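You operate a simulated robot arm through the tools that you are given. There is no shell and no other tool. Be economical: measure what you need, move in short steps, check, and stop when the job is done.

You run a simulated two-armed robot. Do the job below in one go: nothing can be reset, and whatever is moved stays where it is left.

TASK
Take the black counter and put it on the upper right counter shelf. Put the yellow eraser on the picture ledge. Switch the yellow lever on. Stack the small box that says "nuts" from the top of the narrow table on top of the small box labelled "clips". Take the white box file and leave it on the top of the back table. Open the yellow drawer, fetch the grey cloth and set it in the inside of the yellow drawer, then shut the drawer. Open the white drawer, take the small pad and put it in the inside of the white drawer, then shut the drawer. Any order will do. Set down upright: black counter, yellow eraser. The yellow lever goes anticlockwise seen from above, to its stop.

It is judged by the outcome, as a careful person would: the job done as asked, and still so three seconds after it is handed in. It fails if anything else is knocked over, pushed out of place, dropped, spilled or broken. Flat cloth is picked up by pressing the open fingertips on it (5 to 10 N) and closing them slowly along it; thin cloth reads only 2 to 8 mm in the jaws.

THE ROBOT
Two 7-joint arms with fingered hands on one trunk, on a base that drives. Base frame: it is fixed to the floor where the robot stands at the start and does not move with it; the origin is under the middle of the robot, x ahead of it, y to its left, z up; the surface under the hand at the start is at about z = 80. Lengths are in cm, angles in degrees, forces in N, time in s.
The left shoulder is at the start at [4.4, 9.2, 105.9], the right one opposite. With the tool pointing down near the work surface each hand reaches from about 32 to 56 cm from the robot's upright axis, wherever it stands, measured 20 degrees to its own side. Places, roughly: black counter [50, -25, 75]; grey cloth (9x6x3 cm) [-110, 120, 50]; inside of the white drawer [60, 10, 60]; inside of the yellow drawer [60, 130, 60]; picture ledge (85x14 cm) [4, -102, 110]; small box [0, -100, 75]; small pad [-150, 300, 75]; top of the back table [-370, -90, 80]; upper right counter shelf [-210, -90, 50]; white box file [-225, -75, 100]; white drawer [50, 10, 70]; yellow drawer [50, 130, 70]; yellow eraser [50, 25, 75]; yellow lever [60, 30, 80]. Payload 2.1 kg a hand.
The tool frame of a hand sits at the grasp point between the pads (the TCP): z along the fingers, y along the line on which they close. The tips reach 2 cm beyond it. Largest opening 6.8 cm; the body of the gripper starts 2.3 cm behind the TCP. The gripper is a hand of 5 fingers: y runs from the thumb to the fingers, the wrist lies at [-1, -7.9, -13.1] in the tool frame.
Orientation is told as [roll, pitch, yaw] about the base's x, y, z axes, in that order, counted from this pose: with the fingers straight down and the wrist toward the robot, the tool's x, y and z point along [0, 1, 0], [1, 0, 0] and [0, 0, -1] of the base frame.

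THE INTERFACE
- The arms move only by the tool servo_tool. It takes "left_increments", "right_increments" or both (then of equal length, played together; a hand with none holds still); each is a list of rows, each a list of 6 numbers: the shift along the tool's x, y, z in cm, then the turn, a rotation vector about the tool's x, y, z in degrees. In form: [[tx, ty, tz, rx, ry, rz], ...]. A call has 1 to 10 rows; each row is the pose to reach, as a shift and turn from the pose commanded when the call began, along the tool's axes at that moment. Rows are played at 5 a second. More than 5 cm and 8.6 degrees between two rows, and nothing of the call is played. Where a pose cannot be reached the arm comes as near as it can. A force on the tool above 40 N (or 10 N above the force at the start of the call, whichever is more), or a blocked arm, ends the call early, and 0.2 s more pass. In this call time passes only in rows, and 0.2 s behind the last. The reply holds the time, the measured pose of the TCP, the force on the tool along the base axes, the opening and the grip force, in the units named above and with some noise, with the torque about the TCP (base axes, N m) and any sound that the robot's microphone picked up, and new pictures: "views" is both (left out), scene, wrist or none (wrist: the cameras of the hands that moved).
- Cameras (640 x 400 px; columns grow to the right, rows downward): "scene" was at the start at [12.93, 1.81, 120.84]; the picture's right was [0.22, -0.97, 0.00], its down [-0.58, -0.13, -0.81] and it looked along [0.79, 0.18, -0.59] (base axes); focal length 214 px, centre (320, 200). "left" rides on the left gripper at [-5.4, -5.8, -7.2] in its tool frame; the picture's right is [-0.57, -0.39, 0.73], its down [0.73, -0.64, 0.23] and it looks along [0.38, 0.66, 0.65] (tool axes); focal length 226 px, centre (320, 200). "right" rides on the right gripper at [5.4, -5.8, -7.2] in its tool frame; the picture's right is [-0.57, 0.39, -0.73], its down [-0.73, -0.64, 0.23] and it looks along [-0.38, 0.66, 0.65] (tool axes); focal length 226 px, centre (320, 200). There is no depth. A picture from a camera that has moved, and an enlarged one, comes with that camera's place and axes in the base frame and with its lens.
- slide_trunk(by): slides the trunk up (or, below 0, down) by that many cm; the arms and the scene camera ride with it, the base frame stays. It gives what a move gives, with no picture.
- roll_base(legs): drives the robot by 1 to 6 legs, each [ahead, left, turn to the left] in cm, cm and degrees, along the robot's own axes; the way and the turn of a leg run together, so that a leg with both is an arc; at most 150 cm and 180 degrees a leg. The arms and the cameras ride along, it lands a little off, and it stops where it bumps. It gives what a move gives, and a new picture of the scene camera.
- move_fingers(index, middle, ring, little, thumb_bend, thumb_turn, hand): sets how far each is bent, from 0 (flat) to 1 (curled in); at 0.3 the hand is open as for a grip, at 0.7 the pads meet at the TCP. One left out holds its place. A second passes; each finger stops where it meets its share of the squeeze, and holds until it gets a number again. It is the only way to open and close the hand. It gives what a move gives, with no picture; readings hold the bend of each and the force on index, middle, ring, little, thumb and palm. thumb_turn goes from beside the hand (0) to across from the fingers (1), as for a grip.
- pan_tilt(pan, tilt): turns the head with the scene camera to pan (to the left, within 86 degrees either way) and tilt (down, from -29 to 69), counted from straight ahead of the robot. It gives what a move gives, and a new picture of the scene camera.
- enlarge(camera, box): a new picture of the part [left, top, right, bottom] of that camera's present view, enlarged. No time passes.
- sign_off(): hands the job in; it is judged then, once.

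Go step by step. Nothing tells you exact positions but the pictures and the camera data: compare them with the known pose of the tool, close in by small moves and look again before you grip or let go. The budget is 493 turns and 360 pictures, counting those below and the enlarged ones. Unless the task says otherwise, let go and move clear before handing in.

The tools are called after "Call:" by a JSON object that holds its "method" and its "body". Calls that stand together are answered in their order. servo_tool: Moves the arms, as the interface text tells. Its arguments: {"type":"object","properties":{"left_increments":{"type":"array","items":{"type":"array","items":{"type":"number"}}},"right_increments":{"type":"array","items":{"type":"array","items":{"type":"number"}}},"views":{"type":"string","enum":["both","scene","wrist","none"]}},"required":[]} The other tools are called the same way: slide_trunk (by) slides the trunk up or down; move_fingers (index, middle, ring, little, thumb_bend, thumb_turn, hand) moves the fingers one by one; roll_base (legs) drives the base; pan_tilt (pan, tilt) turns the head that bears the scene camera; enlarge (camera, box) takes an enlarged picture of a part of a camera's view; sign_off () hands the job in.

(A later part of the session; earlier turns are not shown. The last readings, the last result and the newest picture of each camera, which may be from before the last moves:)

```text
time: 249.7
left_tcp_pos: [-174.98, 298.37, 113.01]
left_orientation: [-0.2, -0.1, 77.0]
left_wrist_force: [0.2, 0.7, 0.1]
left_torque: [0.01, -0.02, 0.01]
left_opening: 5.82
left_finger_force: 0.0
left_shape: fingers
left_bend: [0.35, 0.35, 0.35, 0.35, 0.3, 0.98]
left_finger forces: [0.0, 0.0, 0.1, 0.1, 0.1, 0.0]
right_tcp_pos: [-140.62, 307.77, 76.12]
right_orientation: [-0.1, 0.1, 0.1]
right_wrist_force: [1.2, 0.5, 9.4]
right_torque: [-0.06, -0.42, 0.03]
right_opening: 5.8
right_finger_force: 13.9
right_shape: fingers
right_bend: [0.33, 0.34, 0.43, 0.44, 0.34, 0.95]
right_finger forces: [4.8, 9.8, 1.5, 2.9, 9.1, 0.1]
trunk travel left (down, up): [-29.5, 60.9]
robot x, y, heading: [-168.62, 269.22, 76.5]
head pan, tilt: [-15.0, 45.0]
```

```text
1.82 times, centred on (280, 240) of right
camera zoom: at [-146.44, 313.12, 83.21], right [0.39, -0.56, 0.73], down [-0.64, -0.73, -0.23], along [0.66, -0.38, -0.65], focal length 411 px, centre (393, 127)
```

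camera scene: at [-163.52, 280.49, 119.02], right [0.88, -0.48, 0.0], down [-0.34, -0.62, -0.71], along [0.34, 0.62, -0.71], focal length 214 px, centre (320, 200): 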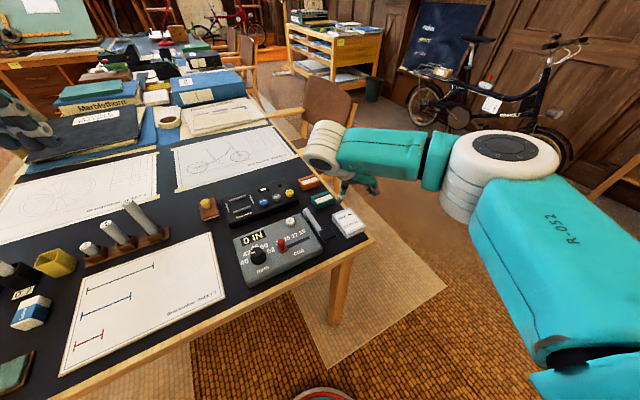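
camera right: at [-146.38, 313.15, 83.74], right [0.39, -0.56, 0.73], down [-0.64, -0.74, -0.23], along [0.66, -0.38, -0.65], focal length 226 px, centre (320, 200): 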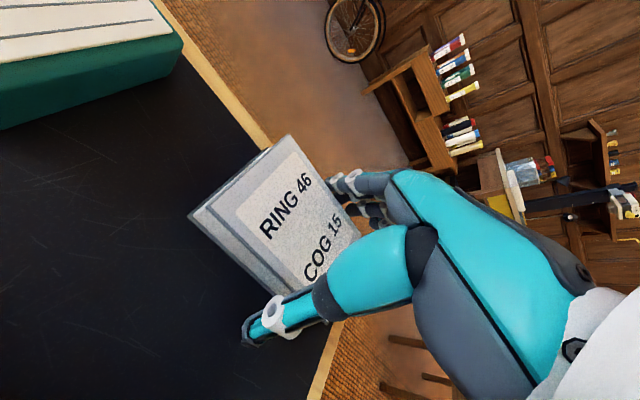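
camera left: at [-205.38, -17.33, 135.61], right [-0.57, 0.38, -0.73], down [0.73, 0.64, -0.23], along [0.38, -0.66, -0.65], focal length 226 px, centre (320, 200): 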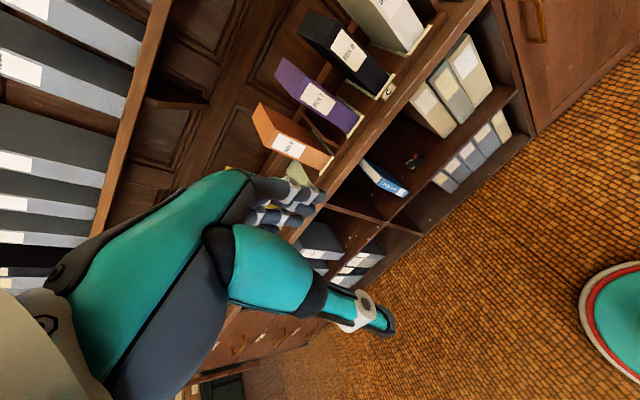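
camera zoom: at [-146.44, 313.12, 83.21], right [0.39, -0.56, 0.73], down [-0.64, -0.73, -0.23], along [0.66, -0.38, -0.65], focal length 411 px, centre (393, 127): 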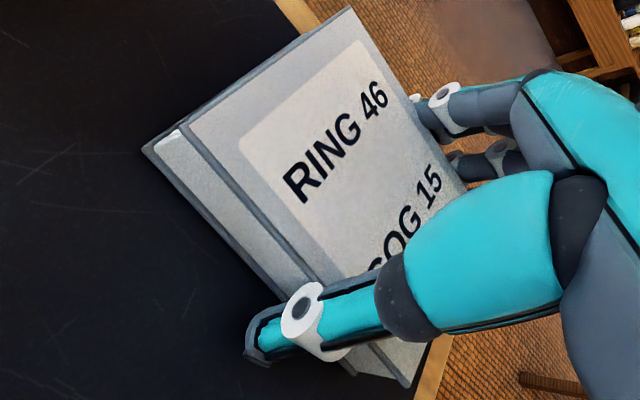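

Gripped on its sides. I try a small lift.

Call:
{"method": "servo_tool", "body": {"right_increments": [[0, 0, -0.5, 0, 0, 0], [0, 0, -1.2, 0, 0, 0], [0, 0, -2.5, 0, 0, 0]], "views": "wrist"}}

Call:
{"method": "enlarge", "body": {"camera": "scene", "box": [310, 170, 390, 250]}}

```text
time: 250.5
left_tcp_pos: [-174.86, 298.48, 112.94]
left_orientation: [-0.1, -0.1, 77.1]
left_wrist_force: [-0.5, 0.1, -0.1]
left_torque: [0.05, 0.01, -0.03]
left_opening: 5.84
left_finger_force: 0.0
left_shape: fingers
left_bend: [0.35, 0.35, 0.35, 0.35, 0.3, 0.98]
left_finger forces: [0.1, 0.2, 0.1, 0.0, 0.0, 0.1]
right_tcp_pos: [-140.65, 307.76, 78.57]
right_orientation: [-0.3, 0.2, 0.0]
right_wrist_force: [-1.1, 0.2, -0.9]
right_torque: [-0.02, 0.03, 0.04]
right_opening: 5.82
right_finger_force: 9.1
right_shape: fingers
right_bend: [0.34, 0.4, 0.43, 0.45, 0.34, 0.95]
right_finger forces: [4.5, 0.8, 1.4, 2.8, 9.5, 0.0]
trunk travel left (down, up): [-29.5, 60.9]
robot x, y, heading: [-168.54, 269.04, 76.6]
head pan, tilt: [-15.0, 45.0]
camera right: at [-146.36, 313.11, 85.65], right [0.39, -0.56, 0.73], down [-0.64, -0.74, -0.23], along [0.66, -0.38, -0.65], focal length 226 px, centre (320, 200)
```

right: 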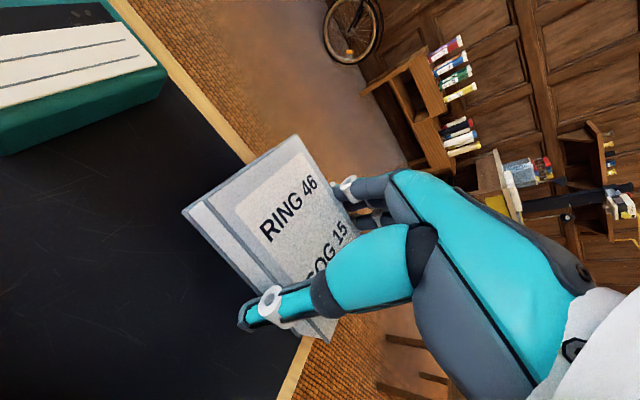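

```text
5.00 times, centred on (350, 210) of scene
camera zoom: at [-163.52, 280.49, 119.02], right [0.88, -0.48, 0.0], down [-0.34, -0.62, -0.71], along [0.34, 0.62, -0.71], focal length 1072 px, centre (170, 150)
```

zoom: 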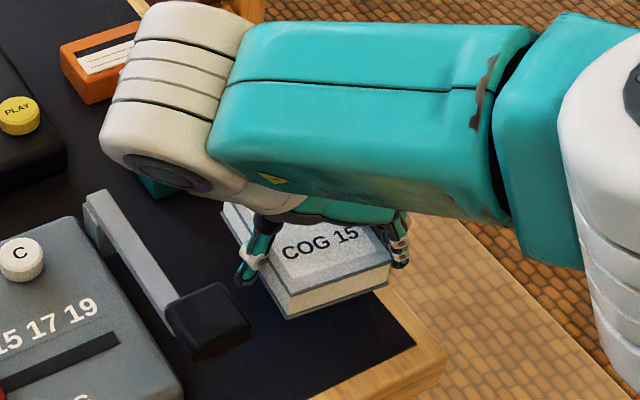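

The pad is lifted. I firm up the grip and raise.

Call:
{"method": "move_fingers", "body": {"hand": "right", "index": 0.5, "middle": 0.55, "ring": 0.56, "little": 0.56, "thumb_bend": 0.54}}

Call:
{"method": "slide_trunk", "body": {"by": 15}}

Call:
{"method": "roll_base", "body": {"legs": [[-60, 0, 0]]}}

Call:
{"method": "enlarge", "body": {"camera": "right", "box": [160, 130, 400, 350]}}

```text
time: 251.5
left_tcp_pos: [-174.92, 298.42, 112.97]
left_orientation: [-0.1, -0.1, 77.0]
left_wrist_force: [0.9, 0.3, 0.1]
left_torque: [0.01, 0.01, -0.02]
left_opening: 5.81
left_finger_force: 0.0
left_shape: fingers
left_bend: [0.35, 0.35, 0.35, 0.35, 0.3, 0.98]
left_finger forces: [0.1, 0.1, 0.0, 0.0, 0.1, 0.0]
right_tcp_pos: [-140.51, 307.72, 78.51]
right_orientation: [-0.1, 0.2, 0.1]
right_wrist_force: [0.7, 1.0, 0.3]
right_torque: [-0.01, -0.01, 0.02]
right_opening: 5.65
right_finger_force: 13.5
right_shape: fingers
right_bend: [0.41, 0.49, 0.5, 0.52, 0.31, 0.93]
right_finger forces: [4.6, 3.1, 2.7, 3.1, 13.4, 0.0]
trunk travel left (down, up): [-29.5, 60.9]
robot x, y, heading: [-168.72, 269.33, 76.2]
head pan, tilt: [-15.0, 45.0]
```

```text
time: 253.2
left_tcp_pos: [-174.83, 298.49, 128.0]
left_orientation: [-0.1, -0.1, 76.9]
left_wrist_force: [-0.5, 0.1, 0.3]
left_torque: [-0.01, 0.04, -0.03]
left_opening: 5.82
left_finger_force: 0.1
left_shape: fingers
left_bend: [0.35, 0.35, 0.35, 0.35, 0.3, 0.98]
left_finger forces: [0.1, 0.1, 0.0, 0.0, 0.1, 0.0]
right_tcp_pos: [-140.66, 307.8, 93.54]
right_orientation: [-0.3, 0.2, 0.2]
right_wrist_force: [-0.7, -0.3, -0.7]
right_torque: [-0.01, -0.01, -0.01]
right_opening: 5.67
right_finger_force: 13.4
right_shape: fingers
right_bend: [0.41, 0.49, 0.5, 0.52, 0.31, 0.93]
right_finger forces: [4.6, 3.1, 2.7, 3.1, 13.6, 0.0]
trunk travel left (down, up): [-44.5, 45.9]
robot x, y, heading: [-168.85, 269.66, 76.5]
head pan, tilt: [-15.0, 45.0]
```

```text
time: 256.7
left_tcp_pos: [-189.2, 239.26, 128.05]
left_orientation: [-0.1, -0.1, 76.5]
left_wrist_force: [-0.3, -0.7, 0.3]
left_torque: [-0.04, 0.01, 0.0]
left_opening: 5.81
left_finger_force: 0.2
left_shape: fingers
left_bend: [0.35, 0.35, 0.35, 0.35, 0.3, 0.98]
left_finger forces: [0.1, 0.0, 0.0, 0.0, 0.0, 0.1]
right_tcp_pos: [-154.7, 248.41, 93.52]
right_orientation: [-0.2, 0.2, -0.2]
right_wrist_force: [0.1, 0.9, -0.2]
right_torque: [-0.05, 0.01, 0.0]
right_opening: 5.65
right_finger_force: 13.7
right_shape: fingers
right_bend: [0.41, 0.49, 0.5, 0.52, 0.31, 0.93]
right_finger forces: [4.6, 3.1, 2.7, 3.2, 13.5, 0.0]
trunk travel left (down, up): [-44.5, 45.9]
robot x, y, heading: [-183.06, 210.03, 76.0]
head pan, tilt: [-15.0, 45.0]
camera scene: at [-178.33, 219.41, 134.13], right [0.88, -0.48, 0.0], down [-0.34, -0.62, -0.71], along [0.34, 0.62, -0.71], focal length 214 px, centre (320, 200)
```

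scene: 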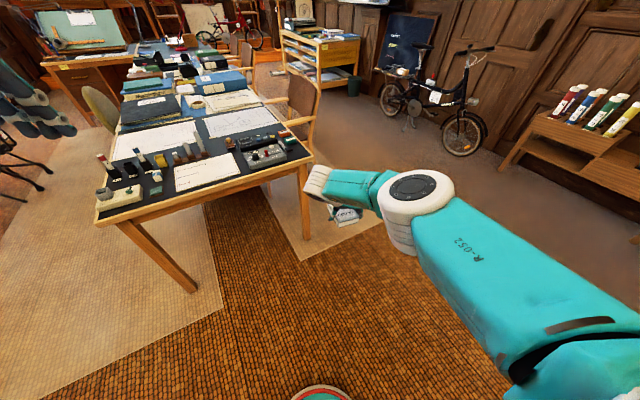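

```text
1.82 times, centred on (280, 240) of right
camera zoom: at [-160.53, 253.83, 100.67], right [0.39, -0.57, 0.73], down [-0.64, -0.73, -0.23], along [0.66, -0.38, -0.65], focal length 411 px, centre (393, 127)
```

zoom: 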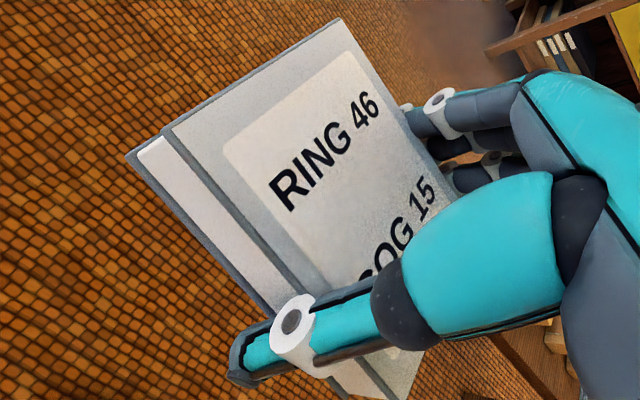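

The pad is held well. Now to the white drawer: go around the low bench and approach with heading 0.

Call:
{"method": "roll_base", "body": {"legs": [[0, 0, -76], [0, -110, 0], [0, -100, 0], [140, 0, 0]]}}

Call:
{"method": "pan_tilt", "body": {"pan": 0, "tilt": 40}}

```text
time: 277.0
left_tcp_pos: [-15.54, 13.27, 128.03]
left_orientation: [-0.2, -0.1, 1.1]
left_wrist_force: [0.4, 0.0, 1.1]
left_torque: [-0.01, -0.02, -0.01]
left_opening: 5.82
left_finger_force: 0.0
left_shape: fingers
left_bend: [0.35, 0.35, 0.35, 0.35, 0.3, 0.98]
left_finger forces: [0.1, 0.1, 0.1, 0.1, 0.0, 0.1]
right_tcp_pos: [1.7, -17.96, 93.5]
right_orientation: [-0.3, 0.2, -75.8]
right_wrist_force: [0.1, -0.7, -0.4]
right_torque: [0.0, 0.01, 0.01]
right_opening: 5.63
right_finger_force: 13.3
right_shape: fingers
right_bend: [0.41, 0.49, 0.5, 0.52, 0.31, 0.93]
right_finger forces: [4.6, 3.0, 2.6, 3.0, 13.1, 0.1]
trunk travel left (down, up): [-44.5, 45.9]
robot x, y, heading: [-42.49, -0.08, 0.3]
head pan, tilt: [-15.0, 45.0]
camera scene: at [-32.01, -2.27, 134.13], right [-0.25, -0.97, 0.0], down [-0.68, 0.18, -0.71], along [0.68, -0.18, -0.71], focal length 214 px, centre (320, 200)
```

scene: 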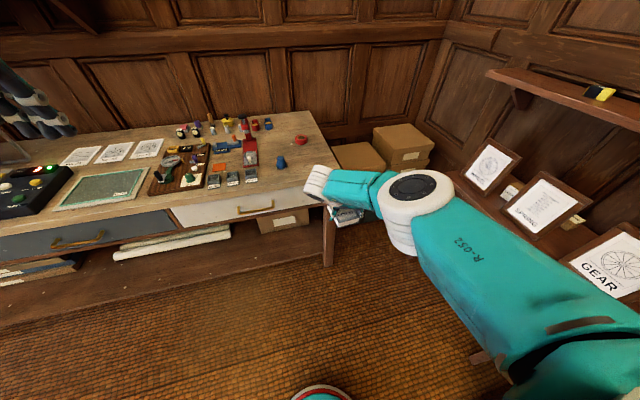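

```text
time: 277.8
left_tcp_pos: [-15.64, 13.28, 128.03]
left_orientation: [-0.1, -0.1, 1.0]
left_wrist_force: [0.5, 0.7, -0.3]
left_torque: [0.0, 0.01, 0.04]
left_opening: 5.8
left_finger_force: 0.0
left_shape: fingers
left_bend: [0.35, 0.35, 0.35, 0.35, 0.3, 0.98]
left_finger forces: [0.1, 0.1, 0.1, 0.0, 0.0, 0.0]
right_tcp_pos: [1.63, -18.03, 93.61]
right_orientation: [-0.1, 0.2, -75.9]
right_wrist_force: [-0.5, 0.4, -0.5]
right_torque: [0.03, 0.01, -0.04]
right_opening: 5.63
right_finger_force: 13.3
right_shape: fingers
right_bend: [0.41, 0.49, 0.5, 0.52, 0.31, 0.93]
right_finger forces: [4.5, 3.0, 2.6, 3.0, 13.1, 0.0]
trunk travel left (down, up): [-44.5, 45.9]
robot x, y, heading: [-42.51, -0.47, 0.3]
head pan, tilt: [0.0, 40.0]
camera scene: at [-31.38, -0.17, 134.86], right [0.01, -1.0, 0.0], down [-0.64, 0.0, -0.77], along [0.77, 0.01, -0.64], focal length 214 px, centre (320, 200)
```

scene: 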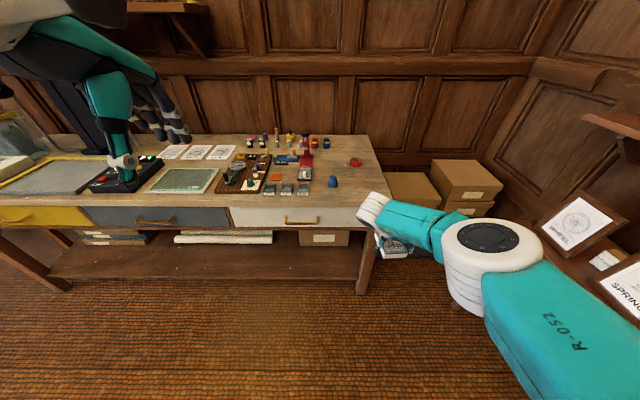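

The white drawer's handle is at about (31, 8, 72). I'll approach it with the left hand pitched forward, fingers over and thumb under the bar. First lower the trunk and pose the hand.

Call:
{"method": "slide_trunk", "body": {"by": -20}}

Call:
{"method": "servo_tool", "body": {"left_increments": [[-0.5, 1.6, 3.3, -7.5, 0, 0], [-1, 3.2, 6.6, -15, 0, 0], [-1.5, 4.8, 10, -22.5, 0, 0], [-2, 6.4, 13.3, -30, 0, 0], [-2.4, 8, 16.6, -37.5, 0, 0], [-2.9, 9.5, 20, -45, 0, 0], [-3.4, 11, 23.3, -52.5, 0, 0], [-3.9, 12.5, 26.6, -60, 0, 0], [-4.4, 14, 30, -67.5, 0, 0], [-4.8, 15.6, 33, -75, 0, 0]], "views": "both"}}

```text
time: 279.9
left_tcp_pos: [-15.62, 13.21, 108.03]
left_orientation: [-0.1, -0.1, 1.0]
left_wrist_force: [0.1, -0.1, 0.0]
left_torque: [0.03, 0.03, 0.02]
left_opening: 5.8
left_finger_force: 0.0
left_shape: fingers
left_bend: [0.35, 0.35, 0.35, 0.35, 0.3, 0.98]
left_finger forces: [0.1, 0.0, 0.0, 0.0, 0.0, 0.1]
right_tcp_pos: [1.65, -17.88, 73.53]
right_orientation: [0.0, 0.2, -75.8]
right_wrist_force: [-0.1, -0.5, -0.2]
right_torque: [0.03, -0.01, 0.02]
right_opening: 5.63
right_finger_force: 13.4
right_shape: fingers
right_bend: [0.41, 0.49, 0.5, 0.52, 0.31, 0.93]
right_finger forces: [4.5, 2.9, 2.6, 2.9, 13.0, 0.0]
trunk travel left (down, up): [-24.5, 65.9]
robot x, y, heading: [-42.67, -0.22, 0.4]
head pan, tilt: [0.0, 40.0]
```

```text
time: 282.1
left_tcp_pos: [-4.93, 16.94, 89.39]
left_orientation: [-0.5, -75.1, 1.3]
left_wrist_force: [-0.5, 0.0, 0.0]
left_torque: [0.0, 0.0, -0.02]
left_opening: 5.84
left_finger_force: 0.1
left_shape: fingers
left_bend: [0.35, 0.35, 0.35, 0.35, 0.3, 0.98]
left_finger forces: [0.0, 0.0, 0.1, 0.0, 0.0, 0.0]
left hand out of reach, approached as far as the arm can: row 3, 4, 5, 7, 8, 9, 10
right_tcp_pos: [1.73, -17.85, 73.42]
right_orientation: [-0.2, 0.2, -75.9]
right_wrist_force: [-0.6, 0.5, -0.2]
right_torque: [0.0, 0.02, -0.04]
right_opening: 5.63
right_finger_force: 13.0
right_shape: fingers
right_bend: [0.41, 0.49, 0.5, 0.52, 0.31, 0.93]
right_finger forces: [4.4, 3.1, 2.6, 3.0, 13.0, 0.0]
trunk travel left (down, up): [-24.5, 65.9]
robot x, y, heading: [-42.6, -0.12, 0.4]
head pan, tilt: [0.0, 40.0]
camera scene: at [-28.57, -0.15, 114.69], right [0.01, -1.0, 0.0], down [-0.64, 0.0, -0.77], along [0.77, 0.01, -0.64], focal length 214 px, centre (320, 200)
camera left: at [-13.3, 11.28, 85.53], right [0.61, -0.56, -0.56], down [0.05, 0.73, -0.68], along [0.79, 0.39, 0.47], focal length 226 px, centre (320, 200)
```

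scene: 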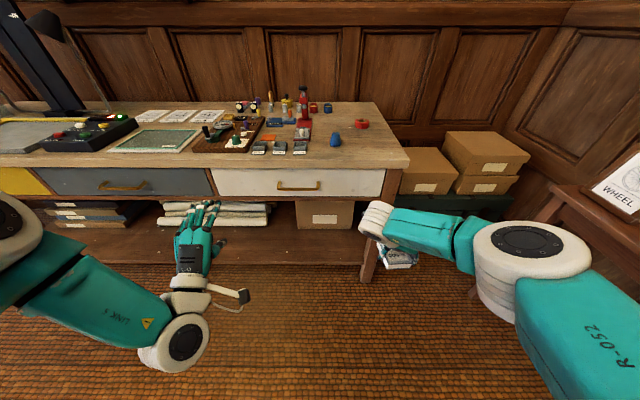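
left: 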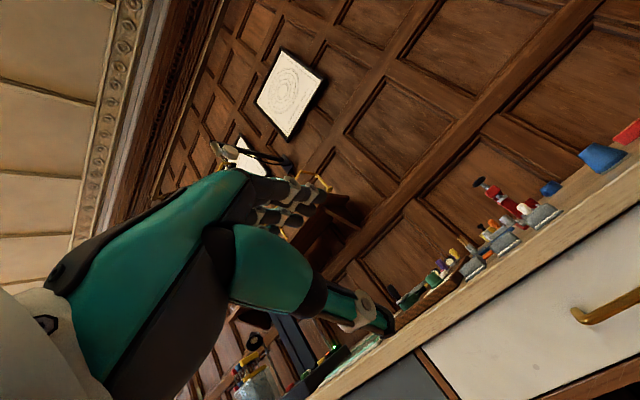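

The hand posture works but needs a lower shoulder. I raise the right hand (with the pad), lower the trunk 15, and check.

Call:
{"method": "servo_tool", "body": {"right_increments": [[0, 0, -4.5, 0, 0, 0], [0, 0, -9, 0, 0, 0], [0, 0, -13.5, 0, 0, 0], [0, 0, -18, 0, 0, 0], [0, 0, -22, 0, 0, 0]], "views": "none"}}

Call:
{"method": "slide_trunk", "body": {"by": -15}}

Call:
{"method": "servo_tool", "body": {"right_increments": [[0, 0, -4, 0, 0, 0], [0, 0, -8, 0, 0, 0], [0, 0, -12, 0, 0, 0]], "left_increments": [[-0.3, 0, 0, 0, 0, 0], [-0.6, 0, 0, 0, 0, 0], [-1, 0, 0, 0, 0, 0]], "views": "both"}}

```text
time: 283.3
left_tcp_pos: [-5.03, 16.99, 89.48]
left_orientation: [-0.4, -75.0, 1.3]
left_wrist_force: [-1.1, 0.0, 0.3]
left_torque: [0.01, -0.01, -0.02]
left_opening: 5.82
left_finger_force: 0.1
left_shape: fingers
left_bend: [0.35, 0.35, 0.35, 0.35, 0.3, 0.98]
left_finger forces: [0.0, 0.1, 0.0, 0.1, 0.0, 0.1]
right_tcp_pos: [1.54, -18.01, 95.47]
right_orientation: [-0.1, 0.3, -75.9]
right_wrist_force: [-0.5, 0.4, -0.4]
right_torque: [0.0, 0.02, 0.01]
right_opening: 5.65
right_finger_force: 13.5
right_shape: fingers
right_bend: [0.41, 0.49, 0.5, 0.52, 0.31, 0.93]
right_finger forces: [4.4, 3.0, 2.6, 3.2, 12.9, 0.0]
trunk travel left (down, up): [-24.5, 65.9]
robot x, y, heading: [-42.12, -0.12, 0.3]
head pan, tilt: [0.0, 40.0]
```

```text
time: 285.1
left_tcp_pos: [-4.78, 16.28, 73.9]
left_orientation: [-0.7, -75.1, 1.5]
left_wrist_force: [0.0, 0.1, -0.7]
left_torque: [0.04, -0.03, 0.0]
left_opening: 5.83
left_finger_force: 0.0
left_shape: fingers
left_bend: [0.35, 0.35, 0.35, 0.35, 0.3, 0.98]
left_finger forces: [0.0, 0.0, 0.0, 0.0, 0.1, 0.1]
right_tcp_pos: [1.71, -18.01, 80.59]
right_orientation: [-0.2, 0.1, -75.9]
right_wrist_force: [-0.2, 0.2, -0.8]
right_torque: [0.01, -0.03, 0.0]
right_opening: 5.59
right_finger_force: 12.5
right_shape: fingers
right_bend: [0.41, 0.49, 0.5, 0.52, 0.31, 0.93]
right_finger forces: [4.3, 2.9, 2.6, 2.9, 12.7, 0.0]
trunk travel left (down, up): [-9.5, 80.9]
robot x, y, heading: [-42.63, 0.08, 0.3]
head pan, tilt: [0.0, 40.0]
```

```text
time: 285.9
left_tcp_pos: [-4.69, 15.6, 74.37]
left_orientation: [-0.4, -75.1, 1.2]
left_wrist_force: [0.4, 0.8, -0.4]
left_torque: [0.01, 0.01, 0.03]
left_opening: 5.81
left_finger_force: 0.1
left_shape: fingers
left_bend: [0.35, 0.35, 0.35, 0.35, 0.3, 0.98]
left_finger forces: [0.1, 0.0, 0.0, 0.0, 0.1, 0.1]
left hand out of reach, approached as far as the arm can: row 3
right_tcp_pos: [1.82, -17.75, 92.68]
right_orientation: [-0.2, 0.2, -75.9]
right_wrist_force: [-0.3, -0.3, -1.3]
right_torque: [0.03, 0.03, -0.02]
right_opening: 5.63
right_finger_force: 12.8
right_shape: fingers
right_bend: [0.41, 0.49, 0.5, 0.52, 0.31, 0.93]
right_finger forces: [4.3, 3.0, 2.6, 2.9, 12.7, 0.1]
trunk travel left (down, up): [-9.5, 80.9]
robot x, y, heading: [-42.7, -0.36, 0.3]
head pan, tilt: [0.0, 40.0]
camera scene: at [-25.19, -0.12, 99.4], right [0.01, -1.0, 0.0], down [-0.64, 0.0, -0.77], along [0.77, 0.01, -0.64], focal length 214 px, centre (320, 200)
camera right: at [5.73, -10.87, 99.82], right [-0.45, -0.51, 0.73], down [-0.87, 0.44, -0.23], along [-0.21, -0.73, -0.65], focal length 226 px, centre (320, 200)
camera left: at [-12.95, 9.89, 70.31], right [0.61, -0.56, -0.56], down [0.05, 0.73, -0.68], along [0.79, 0.39, 0.47], focal length 226 px, centre (320, 200)
```

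scene: 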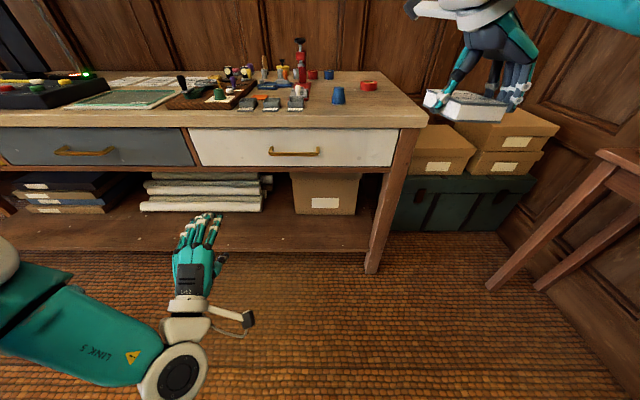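
right: 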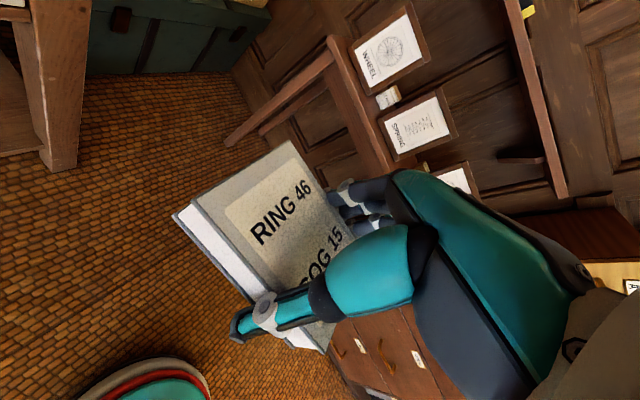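
left: 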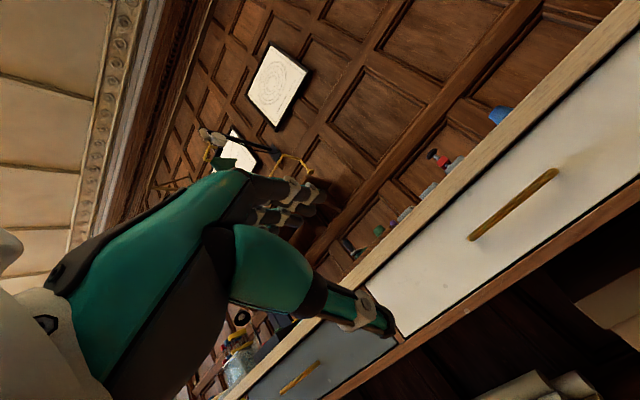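

Triangulation puts the handle bar at about (33.2, 8, 69.4). I align height and side and drive closer.

Call:
{"method": "slide_trunk", "body": {"by": -4.5}}

Call:
{"method": "roll_base", "body": {"legs": [[25, -7.6, 0]]}}

Call:
{"method": "servo_tool", "body": {"left_increments": [[0, 0, 0.1, 0, 0, 0]], "views": "both"}}

```text
time: 286.8
left_tcp_pos: [-4.76, 15.63, 69.69]
left_orientation: [-0.6, -75.1, 1.4]
left_wrist_force: [-0.3, 0.0, 0.1]
left_torque: [-0.01, 0.03, -0.01]
left_opening: 5.85
left_finger_force: 0.0
left_shape: fingers
left_bend: [0.35, 0.35, 0.35, 0.35, 0.3, 0.98]
left_finger forces: [0.0, 0.0, 0.0, 0.0, 0.1, 0.0]
right_tcp_pos: [1.74, -18.05, 88.04]
right_orientation: [-0.2, 0.2, -76.0]
right_wrist_force: [-1.0, -0.1, -0.4]
right_torque: [-0.01, 0.0, 0.01]
right_opening: 5.58
right_finger_force: 13.3
right_shape: fingers
right_bend: [0.41, 0.49, 0.5, 0.52, 0.31, 0.93]
right_finger forces: [4.4, 2.9, 2.6, 2.9, 12.7, 0.1]
trunk travel left (down, up): [-5.0, 85.4]
robot x, y, heading: [-42.75, -0.33, 0.1]
head pan, tilt: [0.0, 40.0]
```

```text
time: 288.6
left_tcp_pos: [20.64, 8.11, 69.75]
left_orientation: [-0.5, -75.2, 1.7]
left_wrist_force: [-0.2, -0.8, -0.4]
left_torque: [0.01, -0.02, -0.01]
left_opening: 5.83
left_finger_force: 0.1
left_shape: fingers
left_bend: [0.35, 0.35, 0.35, 0.35, 0.3, 0.98]
left_finger forces: [0.0, 0.0, 0.0, 0.1, 0.0, 0.0]
right_tcp_pos: [27.26, -25.35, 87.99]
right_orientation: [-0.1, 0.2, -75.9]
right_wrist_force: [-0.6, 0.6, -0.7]
right_torque: [-0.01, 0.0, 0.0]
right_opening: 5.61
right_finger_force: 13.1
right_shape: fingers
right_bend: [0.41, 0.49, 0.5, 0.52, 0.31, 0.93]
right_finger forces: [4.4, 2.9, 2.5, 2.9, 12.7, 0.0]
trunk travel left (down, up): [-5.0, 85.4]
robot x, y, heading: [-16.89, -7.9, 0.5]
head pan, tilt: [0.0, 40.0]
camera scene: at [1.38, -7.57, 94.77], right [0.01, -1.0, 0.0], down [-0.64, -0.01, -0.77], along [0.77, 0.01, -0.64], focal length 214 px, centre (320, 200)
```

scene: 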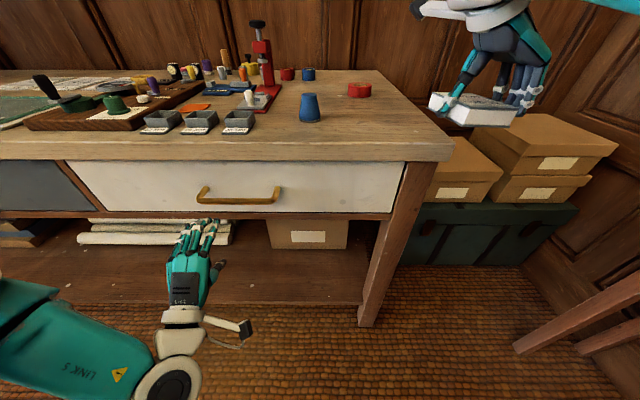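

```text
time: 289.1
left_tcp_pos: [20.8, 8.21, 69.77]
left_orientation: [-0.5, -75.1, 1.5]
left_wrist_force: [-0.3, -0.7, 0.3]
left_torque: [0.01, 0.0, -0.01]
left_opening: 5.82
left_finger_force: 0.1
left_shape: fingers
left_bend: [0.35, 0.35, 0.35, 0.35, 0.3, 0.98]
left_finger forces: [0.1, 0.1, 0.1, 0.0, 0.0, 0.0]
right_tcp_pos: [27.25, -25.47, 88.03]
right_orientation: [-0.3, 0.2, -75.9]
right_wrist_force: [0.1, 0.4, -0.7]
right_torque: [-0.02, 0.01, -0.01]
right_opening: 5.6
right_finger_force: 12.4
right_shape: fingers
right_bend: [0.41, 0.49, 0.5, 0.52, 0.31, 0.93]
right_finger forces: [4.4, 2.9, 2.5, 2.9, 12.7, 0.0]
trunk travel left (down, up): [-5.0, 85.4]
robot x, y, heading: [-17.3, -7.14, 0.4]
head pan, tilt: [0.0, 40.0]
camera scene: at [1.38, -7.58, 94.76], right [0.01, -1.0, 0.0], down [-0.64, -0.01, -0.77], along [0.77, 0.01, -0.64], focal length 214 px, centre (320, 200)
camera left: at [12.49, 2.44, 65.8], right [0.61, -0.56, -0.56], down [0.04, 0.73, -0.68], along [0.79, 0.39, 0.47], focal length 226 px, centre (320, 200)
```

scene: 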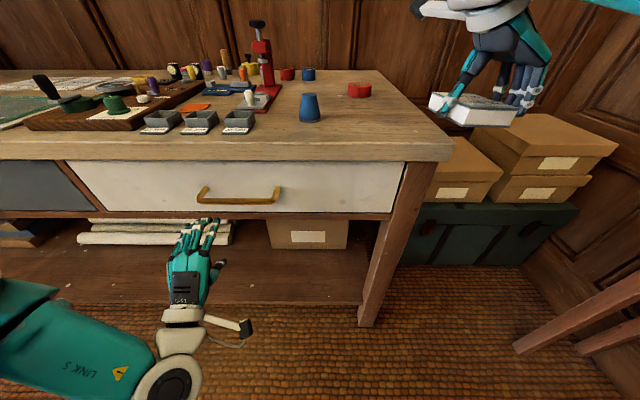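
left: 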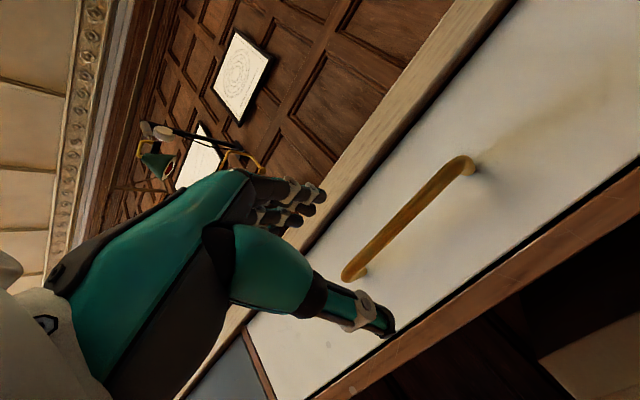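

Call:
{"method": "roll_base", "body": {"legs": [[11, 0, 0]]}}

Call:
{"method": "enlarge", "body": {"camera": "left", "box": [200, 100, 520, 400]}}

```text
time: 290.2
left_tcp_pos: [31.98, 8.22, 69.63]
left_orientation: [-0.5, -75.1, 1.5]
left_wrist_force: [-1.3, 1.5, -1.4]
left_torque: [0.0, -0.09, -0.01]
left_opening: 5.82
left_finger_force: 0.8
left_shape: fingers
left_bend: [0.35, 0.35, 0.35, 0.35, 0.3, 0.98]
left_finger forces: [0.0, 1.9, 0.0, 0.0, 0.0, 0.1]
right_tcp_pos: [38.24, -25.31, 88.05]
right_orientation: [-0.2, 0.3, -75.9]
right_wrist_force: [-1.0, 0.1, -0.9]
right_torque: [0.04, 0.03, 0.02]
right_opening: 5.61
right_finger_force: 12.6
right_shape: fingers
right_bend: [0.41, 0.49, 0.5, 0.52, 0.31, 0.93]
right_finger forces: [4.5, 2.9, 2.5, 2.7, 12.7, 0.0]
trunk travel left (down, up): [-5.0, 85.4]
robot x, y, heading: [-5.84, -7.57, 0.3]
head pan, tilt: [0.0, 40.0]
camera scene: at [12.53, -7.48, 94.77], right [0.01, -1.0, 0.0], down [-0.64, -0.01, -0.77], along [0.77, 0.01, -0.64], focal length 214 px, centre (320, 200)
```

scene: 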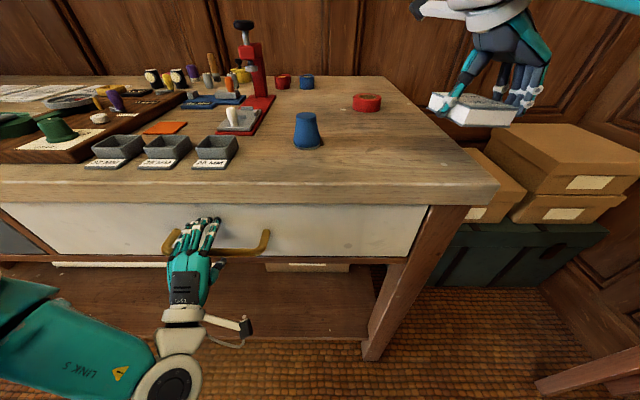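

```text
1.33 times, centred on (360, 250) of left
camera zoom: at [23.65, 2.53, 65.8], right [0.61, -0.56, -0.56], down [0.04, 0.73, -0.68], along [0.79, 0.39, 0.47], focal length 301 px, centre (267, 133)
```

zoom: 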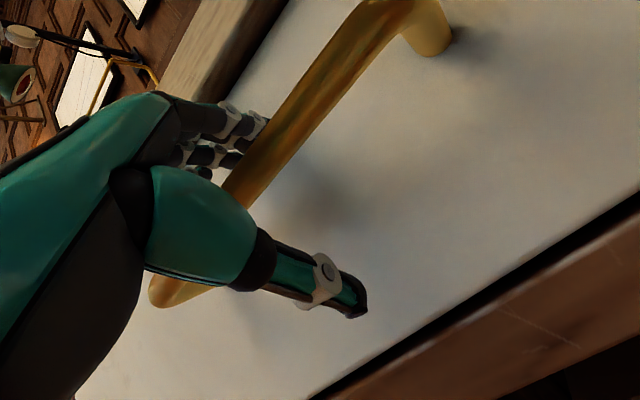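

The bar is between fingers and thumb. I close around it.

Call:
{"method": "move_fingers", "body": {"hand": "left", "index": 0.65, "middle": 0.65, "ring": 0.65, "little": 0.65, "thumb_bend": 0.6}}

Call:
{"method": "enlarge", "body": {"camera": "left", "box": [200, 100, 520, 400]}}

```text
time: 291.2
left_tcp_pos: [31.93, 8.14, 69.6]
left_orientation: [-0.5, -75.1, 1.4]
left_wrist_force: [0.0, -0.2, 0.5]
left_torque: [-0.03, 0.01, -0.01]
left_opening: 0.8
left_finger_force: 0.1
left_shape: fingers
left_bend: [0.65, 0.65, 0.65, 0.65, 0.6, 1.0]
left_finger forces: [0.1, 0.0, 0.1, 0.0, 0.1, 0.0]
right_tcp_pos: [38.53, -25.31, 88.01]
right_orientation: [-0.2, 0.2, -75.9]
right_wrist_force: [-1.2, -0.6, -0.8]
right_torque: [-0.01, 0.02, 0.0]
right_opening: 5.65
right_finger_force: 12.6
right_shape: fingers
right_bend: [0.41, 0.49, 0.5, 0.52, 0.31, 0.93]
right_finger forces: [4.5, 3.0, 2.5, 2.9, 12.7, 0.0]
trunk travel left (down, up): [-5.0, 85.4]
robot x, y, heading: [-5.86, -7.38, 0.6]
head pan, tilt: [0.0, 40.0]
```

```text
1.33 times, centred on (360, 250) of left
camera zoom: at [23.66, 2.53, 65.8], right [0.61, -0.56, -0.56], down [0.04, 0.73, -0.68], along [0.79, 0.39, 0.47], focal length 301 px, centre (267, 133)
```

zoom: 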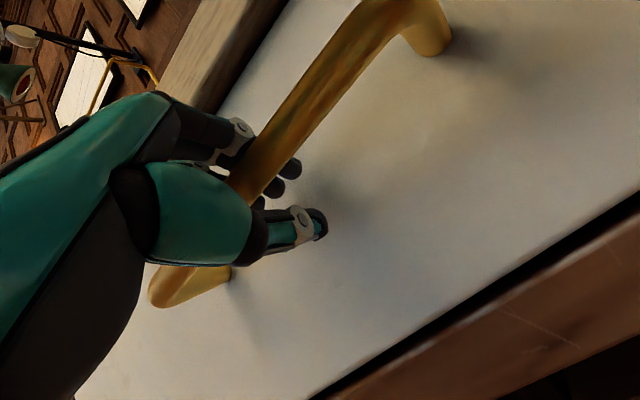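

The fingers hook behind the bar. I curl a bit more and pull by driving back.

Call:
{"method": "move_fingers", "body": {"hand": "left", "index": 0.78, "middle": 0.78, "ring": 0.78, "little": 0.78}}

Call:
{"method": "roll_base", "body": {"legs": [[-6, 0, 0]]}}

```text
time: 292.2
left_tcp_pos: [31.99, 8.18, 69.62]
left_orientation: [-0.5, -75.1, 1.5]
left_wrist_force: [3.1, -0.4, 0.5]
left_torque: [0.03, 0.01, -0.07]
left_opening: 0.01
left_finger_force: 1.9
left_shape: fingers
left_bend: [0.78, 0.78, 0.78, 0.77, 0.6, 1.0]
left_finger forces: [0.1, 0.0, 0.1, 3.1, 0.0, 0.1]
right_tcp_pos: [38.4, -25.38, 87.99]
right_orientation: [-0.2, 0.3, -75.8]
right_wrist_force: [0.9, 0.5, -0.5]
right_torque: [-0.02, 0.0, 0.03]
right_opening: 5.57
right_finger_force: 12.6
right_shape: fingers
right_bend: [0.41, 0.49, 0.5, 0.52, 0.31, 0.93]
right_finger forces: [4.4, 2.9, 2.5, 2.9, 12.7, 0.0]
trunk travel left (down, up): [-5.0, 85.4]
robot x, y, heading: [-6.26, -7.25, 0.5]
head pan, tilt: [0.0, 40.0]
```

```text
time: 293.2
left_tcp_pos: [25.83, 8.12, 69.76]
left_orientation: [-0.5, -75.1, 1.4]
left_wrist_force: [-0.5, 0.0, -0.9]
left_torque: [0.03, -0.03, -0.04]
left_opening: 0.02
left_finger_force: 0.2
left_shape: fingers
left_bend: [0.78, 0.78, 0.78, 0.78, 0.6, 1.0]
left_finger forces: [0.1, 0.0, 0.0, 0.0, 0.2, 0.0]
right_tcp_pos: [32.38, -25.44, 87.91]
right_orientation: [-0.2, 0.2, -75.9]
right_wrist_force: [-0.1, 0.3, -1.1]
right_torque: [0.0, 0.02, 0.04]
right_opening: 5.59
right_finger_force: 12.8
right_shape: fingers
right_bend: [0.41, 0.49, 0.5, 0.52, 0.31, 0.93]
right_finger forces: [4.4, 2.9, 2.6, 2.9, 12.7, 0.0]
trunk travel left (down, up): [-5.0, 85.4]
robot x, y, heading: [-11.91, -7.48, 0.4]
head pan, tilt: [0.0, 40.0]
camera scene: at [6.56, -7.53, 94.76], right [0.01, -1.0, 0.0], down [-0.64, -0.01, -0.77], along [0.77, 0.01, -0.64], focal length 214 px, centre (320, 200)
```

scene: 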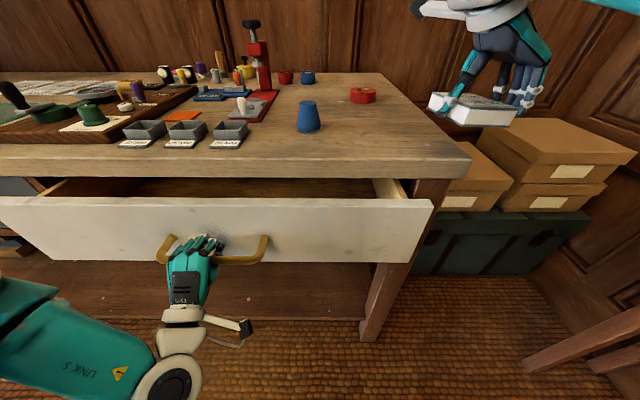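

The drawer slides open. I continue back.

Call:
{"method": "roll_base", "body": {"legs": [[-16, 0, 0]]}}

```text
time: 294.6
left_tcp_pos: [9.72, 8.02, 69.69]
left_orientation: [-0.5, -75.1, 1.3]
left_wrist_force: [-0.7, 0.1, 0.5]
left_torque: [-0.04, 0.01, 0.01]
left_opening: 0.02
left_finger_force: 0.0
left_shape: fingers
left_bend: [0.78, 0.78, 0.78, 0.78, 0.6, 1.0]
left_finger forces: [0.2, 0.0, 0.0, 0.0, 1.1, 0.0]
right_tcp_pos: [16.09, -25.55, 88.01]
right_orientation: [-0.2, 0.2, -76.0]
right_wrist_force: [-0.1, -0.4, -1.1]
right_torque: [0.03, 0.03, -0.02]
right_opening: 5.62
right_finger_force: 12.4
right_shape: fingers
right_bend: [0.41, 0.49, 0.5, 0.52, 0.31, 0.93]
right_finger forces: [4.3, 3.0, 2.4, 3.0, 12.8, 0.1]
trunk travel left (down, up): [-5.0, 85.4]
robot x, y, heading: [-28.01, -7.88, 0.3]
head pan, tilt: [0.0, 40.0]
camera scene: at [-9.7, -7.69, 94.76], right [0.01, -1.0, 0.0], down [-0.64, 0.0, -0.77], along [0.77, 0.01, -0.64], focal length 214 px, centre (320, 200)
```

scene: 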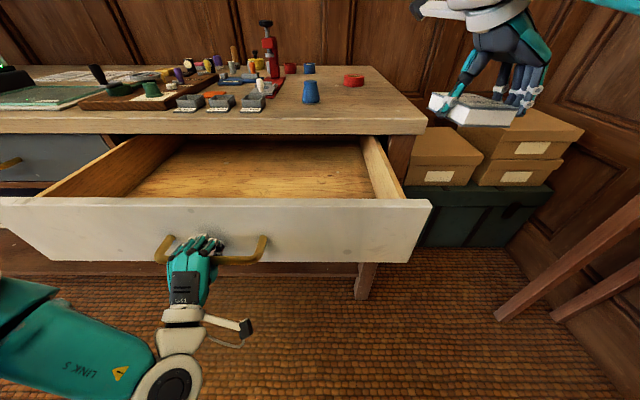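

Open about 22 cm. I release the handle, pull the left hand back and shift the base so the pad comes over the drawer.

Call:
{"method": "move_fingers", "body": {"hand": "left", "index": 0.3, "middle": 0.3, "ring": 0.3, "little": 0.3, "thumb_bend": 0.25}}

Call:
{"method": "servo_tool", "body": {"left_increments": [[0, 0, -4, 0, 0, 0], [0, 0, -8, 0, 0, 0], [0, 0, -12, 0, 0, 0]], "views": "scene"}}

```text
time: 295.6
left_tcp_pos: [9.76, 7.98, 69.77]
left_orientation: [-0.5, -75.1, 1.4]
left_wrist_force: [0.4, 0.1, 0.2]
left_torque: [0.0, -0.02, 0.02]
left_opening: 6.5
left_finger_force: 0.1
left_shape: fingers
left_bend: [0.3, 0.3, 0.3, 0.3, 0.25, 0.97]
left_finger forces: [0.0, 0.0, 0.1, 0.0, 0.0, 0.1]
right_tcp_pos: [16.12, -25.59, 88.07]
right_orientation: [-0.1, 0.2, -76.0]
right_wrist_force: [-0.3, 0.4, -0.6]
right_torque: [0.04, 0.01, -0.04]
right_opening: 5.59
right_finger_force: 13.0
right_shape: fingers
right_bend: [0.41, 0.49, 0.5, 0.52, 0.31, 0.93]
right_finger forces: [4.4, 2.9, 2.6, 2.9, 12.7, 0.0]
trunk travel left (down, up): [-5.0, 85.4]
robot x, y, heading: [-27.92, -7.75, 0.2]
head pan, tilt: [0.0, 40.0]
```

```text
time: 296.4
left_tcp_pos: [1.08, 12.5, 69.08]
left_orientation: [-0.6, -75.1, 1.4]
left_wrist_force: [0.9, -0.6, 0.3]
left_torque: [0.02, 0.03, -0.01]
left_opening: 6.49
left_finger_force: 0.1
left_shape: fingers
left_bend: [0.3, 0.3, 0.3, 0.3, 0.25, 0.97]
left_finger forces: [0.0, 0.0, 0.0, 0.0, 0.0, 0.0]
left hand out of reach, approached as far as the arm can: row 1, 2, 3
right_tcp_pos: [16.05, -25.48, 87.95]
right_orientation: [-0.2, 0.1, -76.1]
right_wrist_force: [0.9, 0.7, -0.1]
right_torque: [-0.01, 0.01, -0.02]
right_opening: 5.62
right_finger_force: 12.5
right_shape: fingers
right_bend: [0.41, 0.49, 0.5, 0.52, 0.31, 0.93]
right_finger forces: [4.4, 2.9, 2.5, 3.0, 12.6, 0.1]
trunk travel left (down, up): [-5.0, 85.4]
robot x, y, heading: [-28.24, -7.81, 0.2]
head pan, tilt: [0.0, 40.0]
camera scene: at [-9.69, -7.7, 94.76], right [0.01, -1.0, 0.0], down [-0.64, 0.0, -0.77], along [0.77, 0.01, -0.64], focal length 214 px, centre (320, 200)
```

scene: 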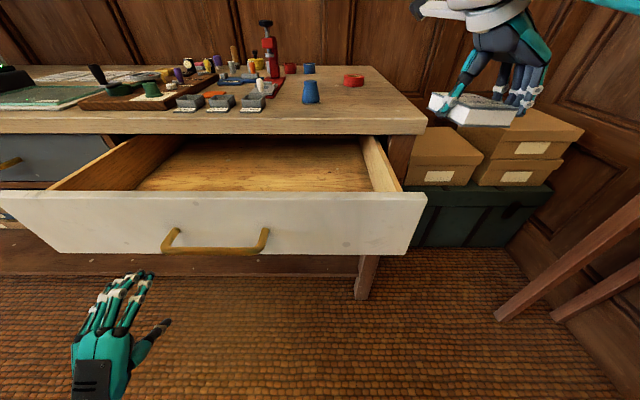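

Call:
{"method": "roll_base", "body": {"legs": [[2.5, 20, 0]]}}

Call:
{"method": "servo_tool", "body": {"right_increments": [[1.9, 0.5, 2, 0, 0, 0], [3.9, 1, 5, 0, 0, 0]], "views": "both"}}

```text
time: 298.1
left_tcp_pos: [3.55, 32.95, 68.99]
left_orientation: [-0.6, -75.1, 1.2]
left_wrist_force: [0.7, -0.1, -0.1]
left_torque: [0.03, 0.0, 0.06]
left_opening: 6.49
left_finger_force: 0.0
left_shape: fingers
left_bend: [0.3, 0.3, 0.3, 0.3, 0.25, 0.97]
left_finger forces: [0.1, 0.0, 0.0, 0.1, 0.0, 0.0]
right_tcp_pos: [18.44, -5.24, 88.02]
right_orientation: [-0.2, 0.3, -76.1]
right_wrist_force: [0.7, 0.4, -1.4]
right_torque: [-0.04, 0.03, -0.01]
right_opening: 5.6
right_finger_force: 13.2
right_shape: fingers
right_bend: [0.41, 0.49, 0.5, 0.52, 0.31, 0.93]
right_finger forces: [4.4, 2.9, 2.5, 2.9, 12.7, 0.0]
trunk travel left (down, up): [-5.0, 85.4]
robot x, y, heading: [-26.03, 12.78, 0.4]
head pan, tilt: [0.0, 40.0]
camera scene: at [-7.31, 12.75, 94.77], right [0.0, -1.0, 0.0], down [-0.64, 0.0, -0.77], along [0.77, 0.0, -0.64], focal length 214 px, centre (320, 200)
```

scene: 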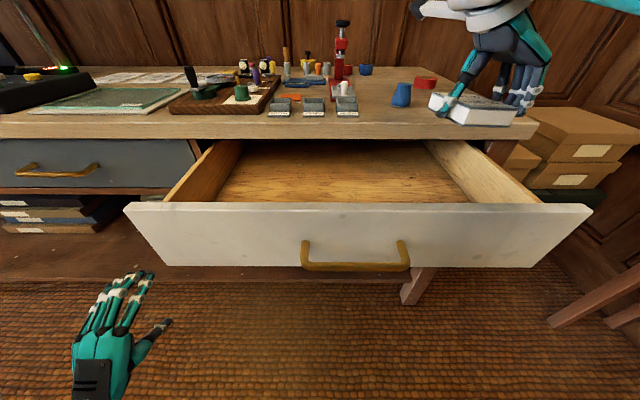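

```text
time: 298.7
left_tcp_pos: [3.5, 32.98, 69.09]
left_orientation: [-0.5, -75.2, 1.4]
left_wrist_force: [-0.6, 0.3, 0.0]
left_torque: [-0.02, -0.01, 0.01]
left_opening: 6.49
left_finger_force: 0.1
left_shape: fingers
left_bend: [0.3, 0.3, 0.3, 0.3, 0.25, 0.97]
left_finger forces: [0.0, 0.1, 0.1, 0.0, 0.0, 0.0]
right_tcp_pos: [22.68, -5.19, 83.11]
right_orientation: [-0.2, 0.1, -76.1]
right_wrist_force: [-0.1, 0.2, -0.5]
right_torque: [0.02, 0.0, 0.0]
right_opening: 5.61
right_finger_force: 12.5
right_shape: fingers
right_bend: [0.42, 0.49, 0.5, 0.52, 0.31, 0.93]
right_finger forces: [4.3, 2.9, 2.5, 2.9, 12.8, 0.0]
trunk travel left (down, up): [-5.0, 85.4]
robot x, y, heading: [-26.06, 13.05, 0.2]
head pan, tilt: [0.0, 40.0]
camera scene: at [-7.32, 12.75, 94.77], right [0.0, -1.0, 0.0], down [-0.64, 0.0, -0.77], along [0.77, 0.0, -0.64], focal length 214 px, centre (320, 200)
camera right: at [26.57, 1.73, 90.2], right [-0.45, -0.51, 0.73], down [-0.87, 0.45, -0.23], along [-0.21, -0.73, -0.65], focal length 226 px, centre (320, 200)
```

scene: 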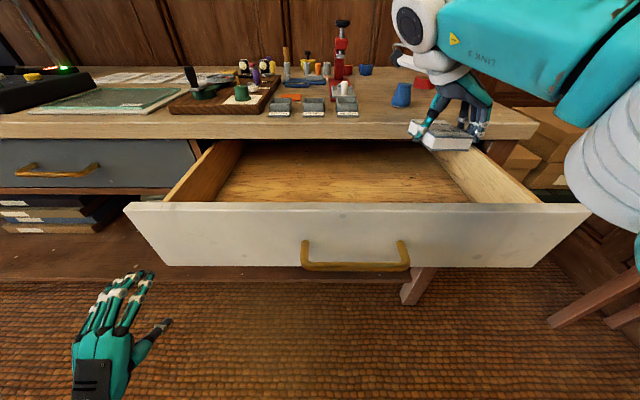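
right: 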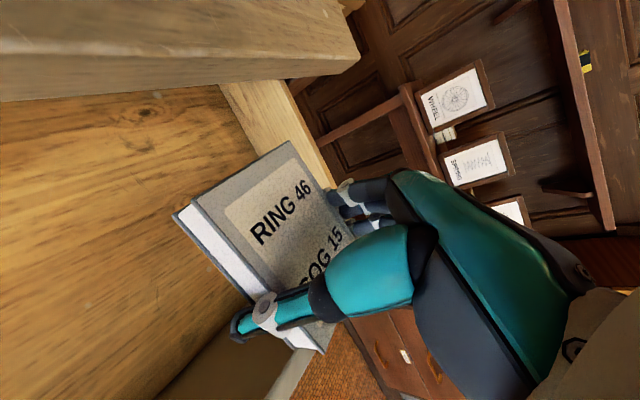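

I raise the trunk so the forearm slopes down clear of the drawer front, then lower the pad in.

Call:
{"method": "slide_trunk", "body": {"by": 18}}

Call:
{"method": "servo_tool", "body": {"right_increments": [[0, 0, 4, 0, 0, 0], [0, 0, 8, 0, 0, 0], [0, 0, 12, 0, 0, 0], [0, 0, 16, 0, 0, 0], [0, 0, 20, 0, 0, 0], [0, 0, 24, 0, 0, 0], [0, 0, 27, 0, 0, 0]], "views": "both"}}

```text
time: 300.7
left_tcp_pos: [2.37, 33.04, 89.77]
left_orientation: [-0.9, -81.4, 1.6]
left_wrist_force: [-0.4, -1.2, 0.3]
left_torque: [0.0, 0.0, 0.0]
left_opening: 6.5
left_finger_force: 0.0
left_shape: fingers
left_bend: [0.3, 0.3, 0.3, 0.3, 0.25, 0.97]
left_finger forces: [0.0, 0.0, 0.0, 0.0, 0.1, 0.0]
right_tcp_pos: [21.44, -5.2, 102.88]
right_orientation: [2.2, -0.5, -76.1]
right_wrist_force: [-1.2, 0.2, -2.0]
right_torque: [-0.05, 0.02, 0.0]
right_opening: 5.63
right_finger_force: 12.7
right_shape: fingers
right_bend: [0.42, 0.49, 0.5, 0.52, 0.31, 0.93]
right_finger forces: [4.4, 3.0, 2.5, 2.9, 12.6, 0.0]
trunk travel left (down, up): [-23.0, 67.4]
robot x, y, heading: [-26.17, 12.64, 0.0]
head pan, tilt: [0.0, 40.0]
```

```text
time: 302.3
left_tcp_pos: [2.35, 33.07, 89.86]
left_orientation: [-1.1, -81.4, 1.6]
left_wrist_force: [0.2, 0.1, 0.2]
left_torque: [0.01, 0.01, 0.03]
left_opening: 6.47
left_finger_force: 0.1
left_shape: fingers
left_bend: [0.3, 0.3, 0.3, 0.3, 0.25, 0.97]
left_finger forces: [0.1, 0.0, 0.0, 0.1, 0.1, 0.0]
right_tcp_pos: [22.52, -5.25, 75.86]
right_orientation: [2.3, -0.4, -76.1]
right_wrist_force: [0.8, -1.2, -0.8]
right_torque: [0.02, -0.01, 0.01]
right_opening: 5.6
right_finger_force: 12.1
right_shape: fingers
right_bend: [0.42, 0.49, 0.5, 0.52, 0.32, 0.93]
right_finger forces: [4.3, 2.9, 2.5, 2.8, 12.5, 0.0]
trunk travel left (down, up): [-23.0, 67.4]
robot x, y, heading: [-25.92, 12.82, 0.2]
head pan, tilt: [0.0, 40.0]
camera scene: at [-11.65, 12.73, 113.17], right [0.0, -1.0, 0.0], down [-0.64, 0.0, -0.77], along [0.77, 0.0, -0.64], focal length 214 px, centre (320, 200)
camera right: at [26.07, 1.74, 83.12], right [-0.49, -0.51, 0.71], down [-0.86, 0.45, -0.26], along [-0.18, -0.73, -0.66], focal length 226 px, centre (320, 200)
```

scene: 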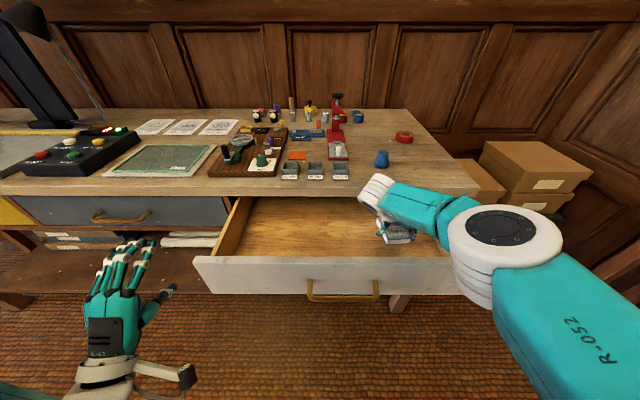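
right: 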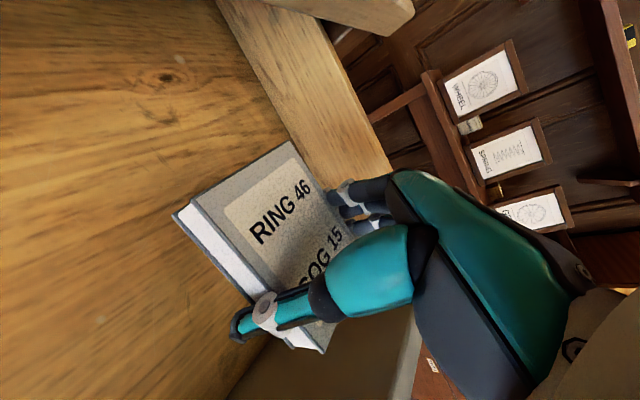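

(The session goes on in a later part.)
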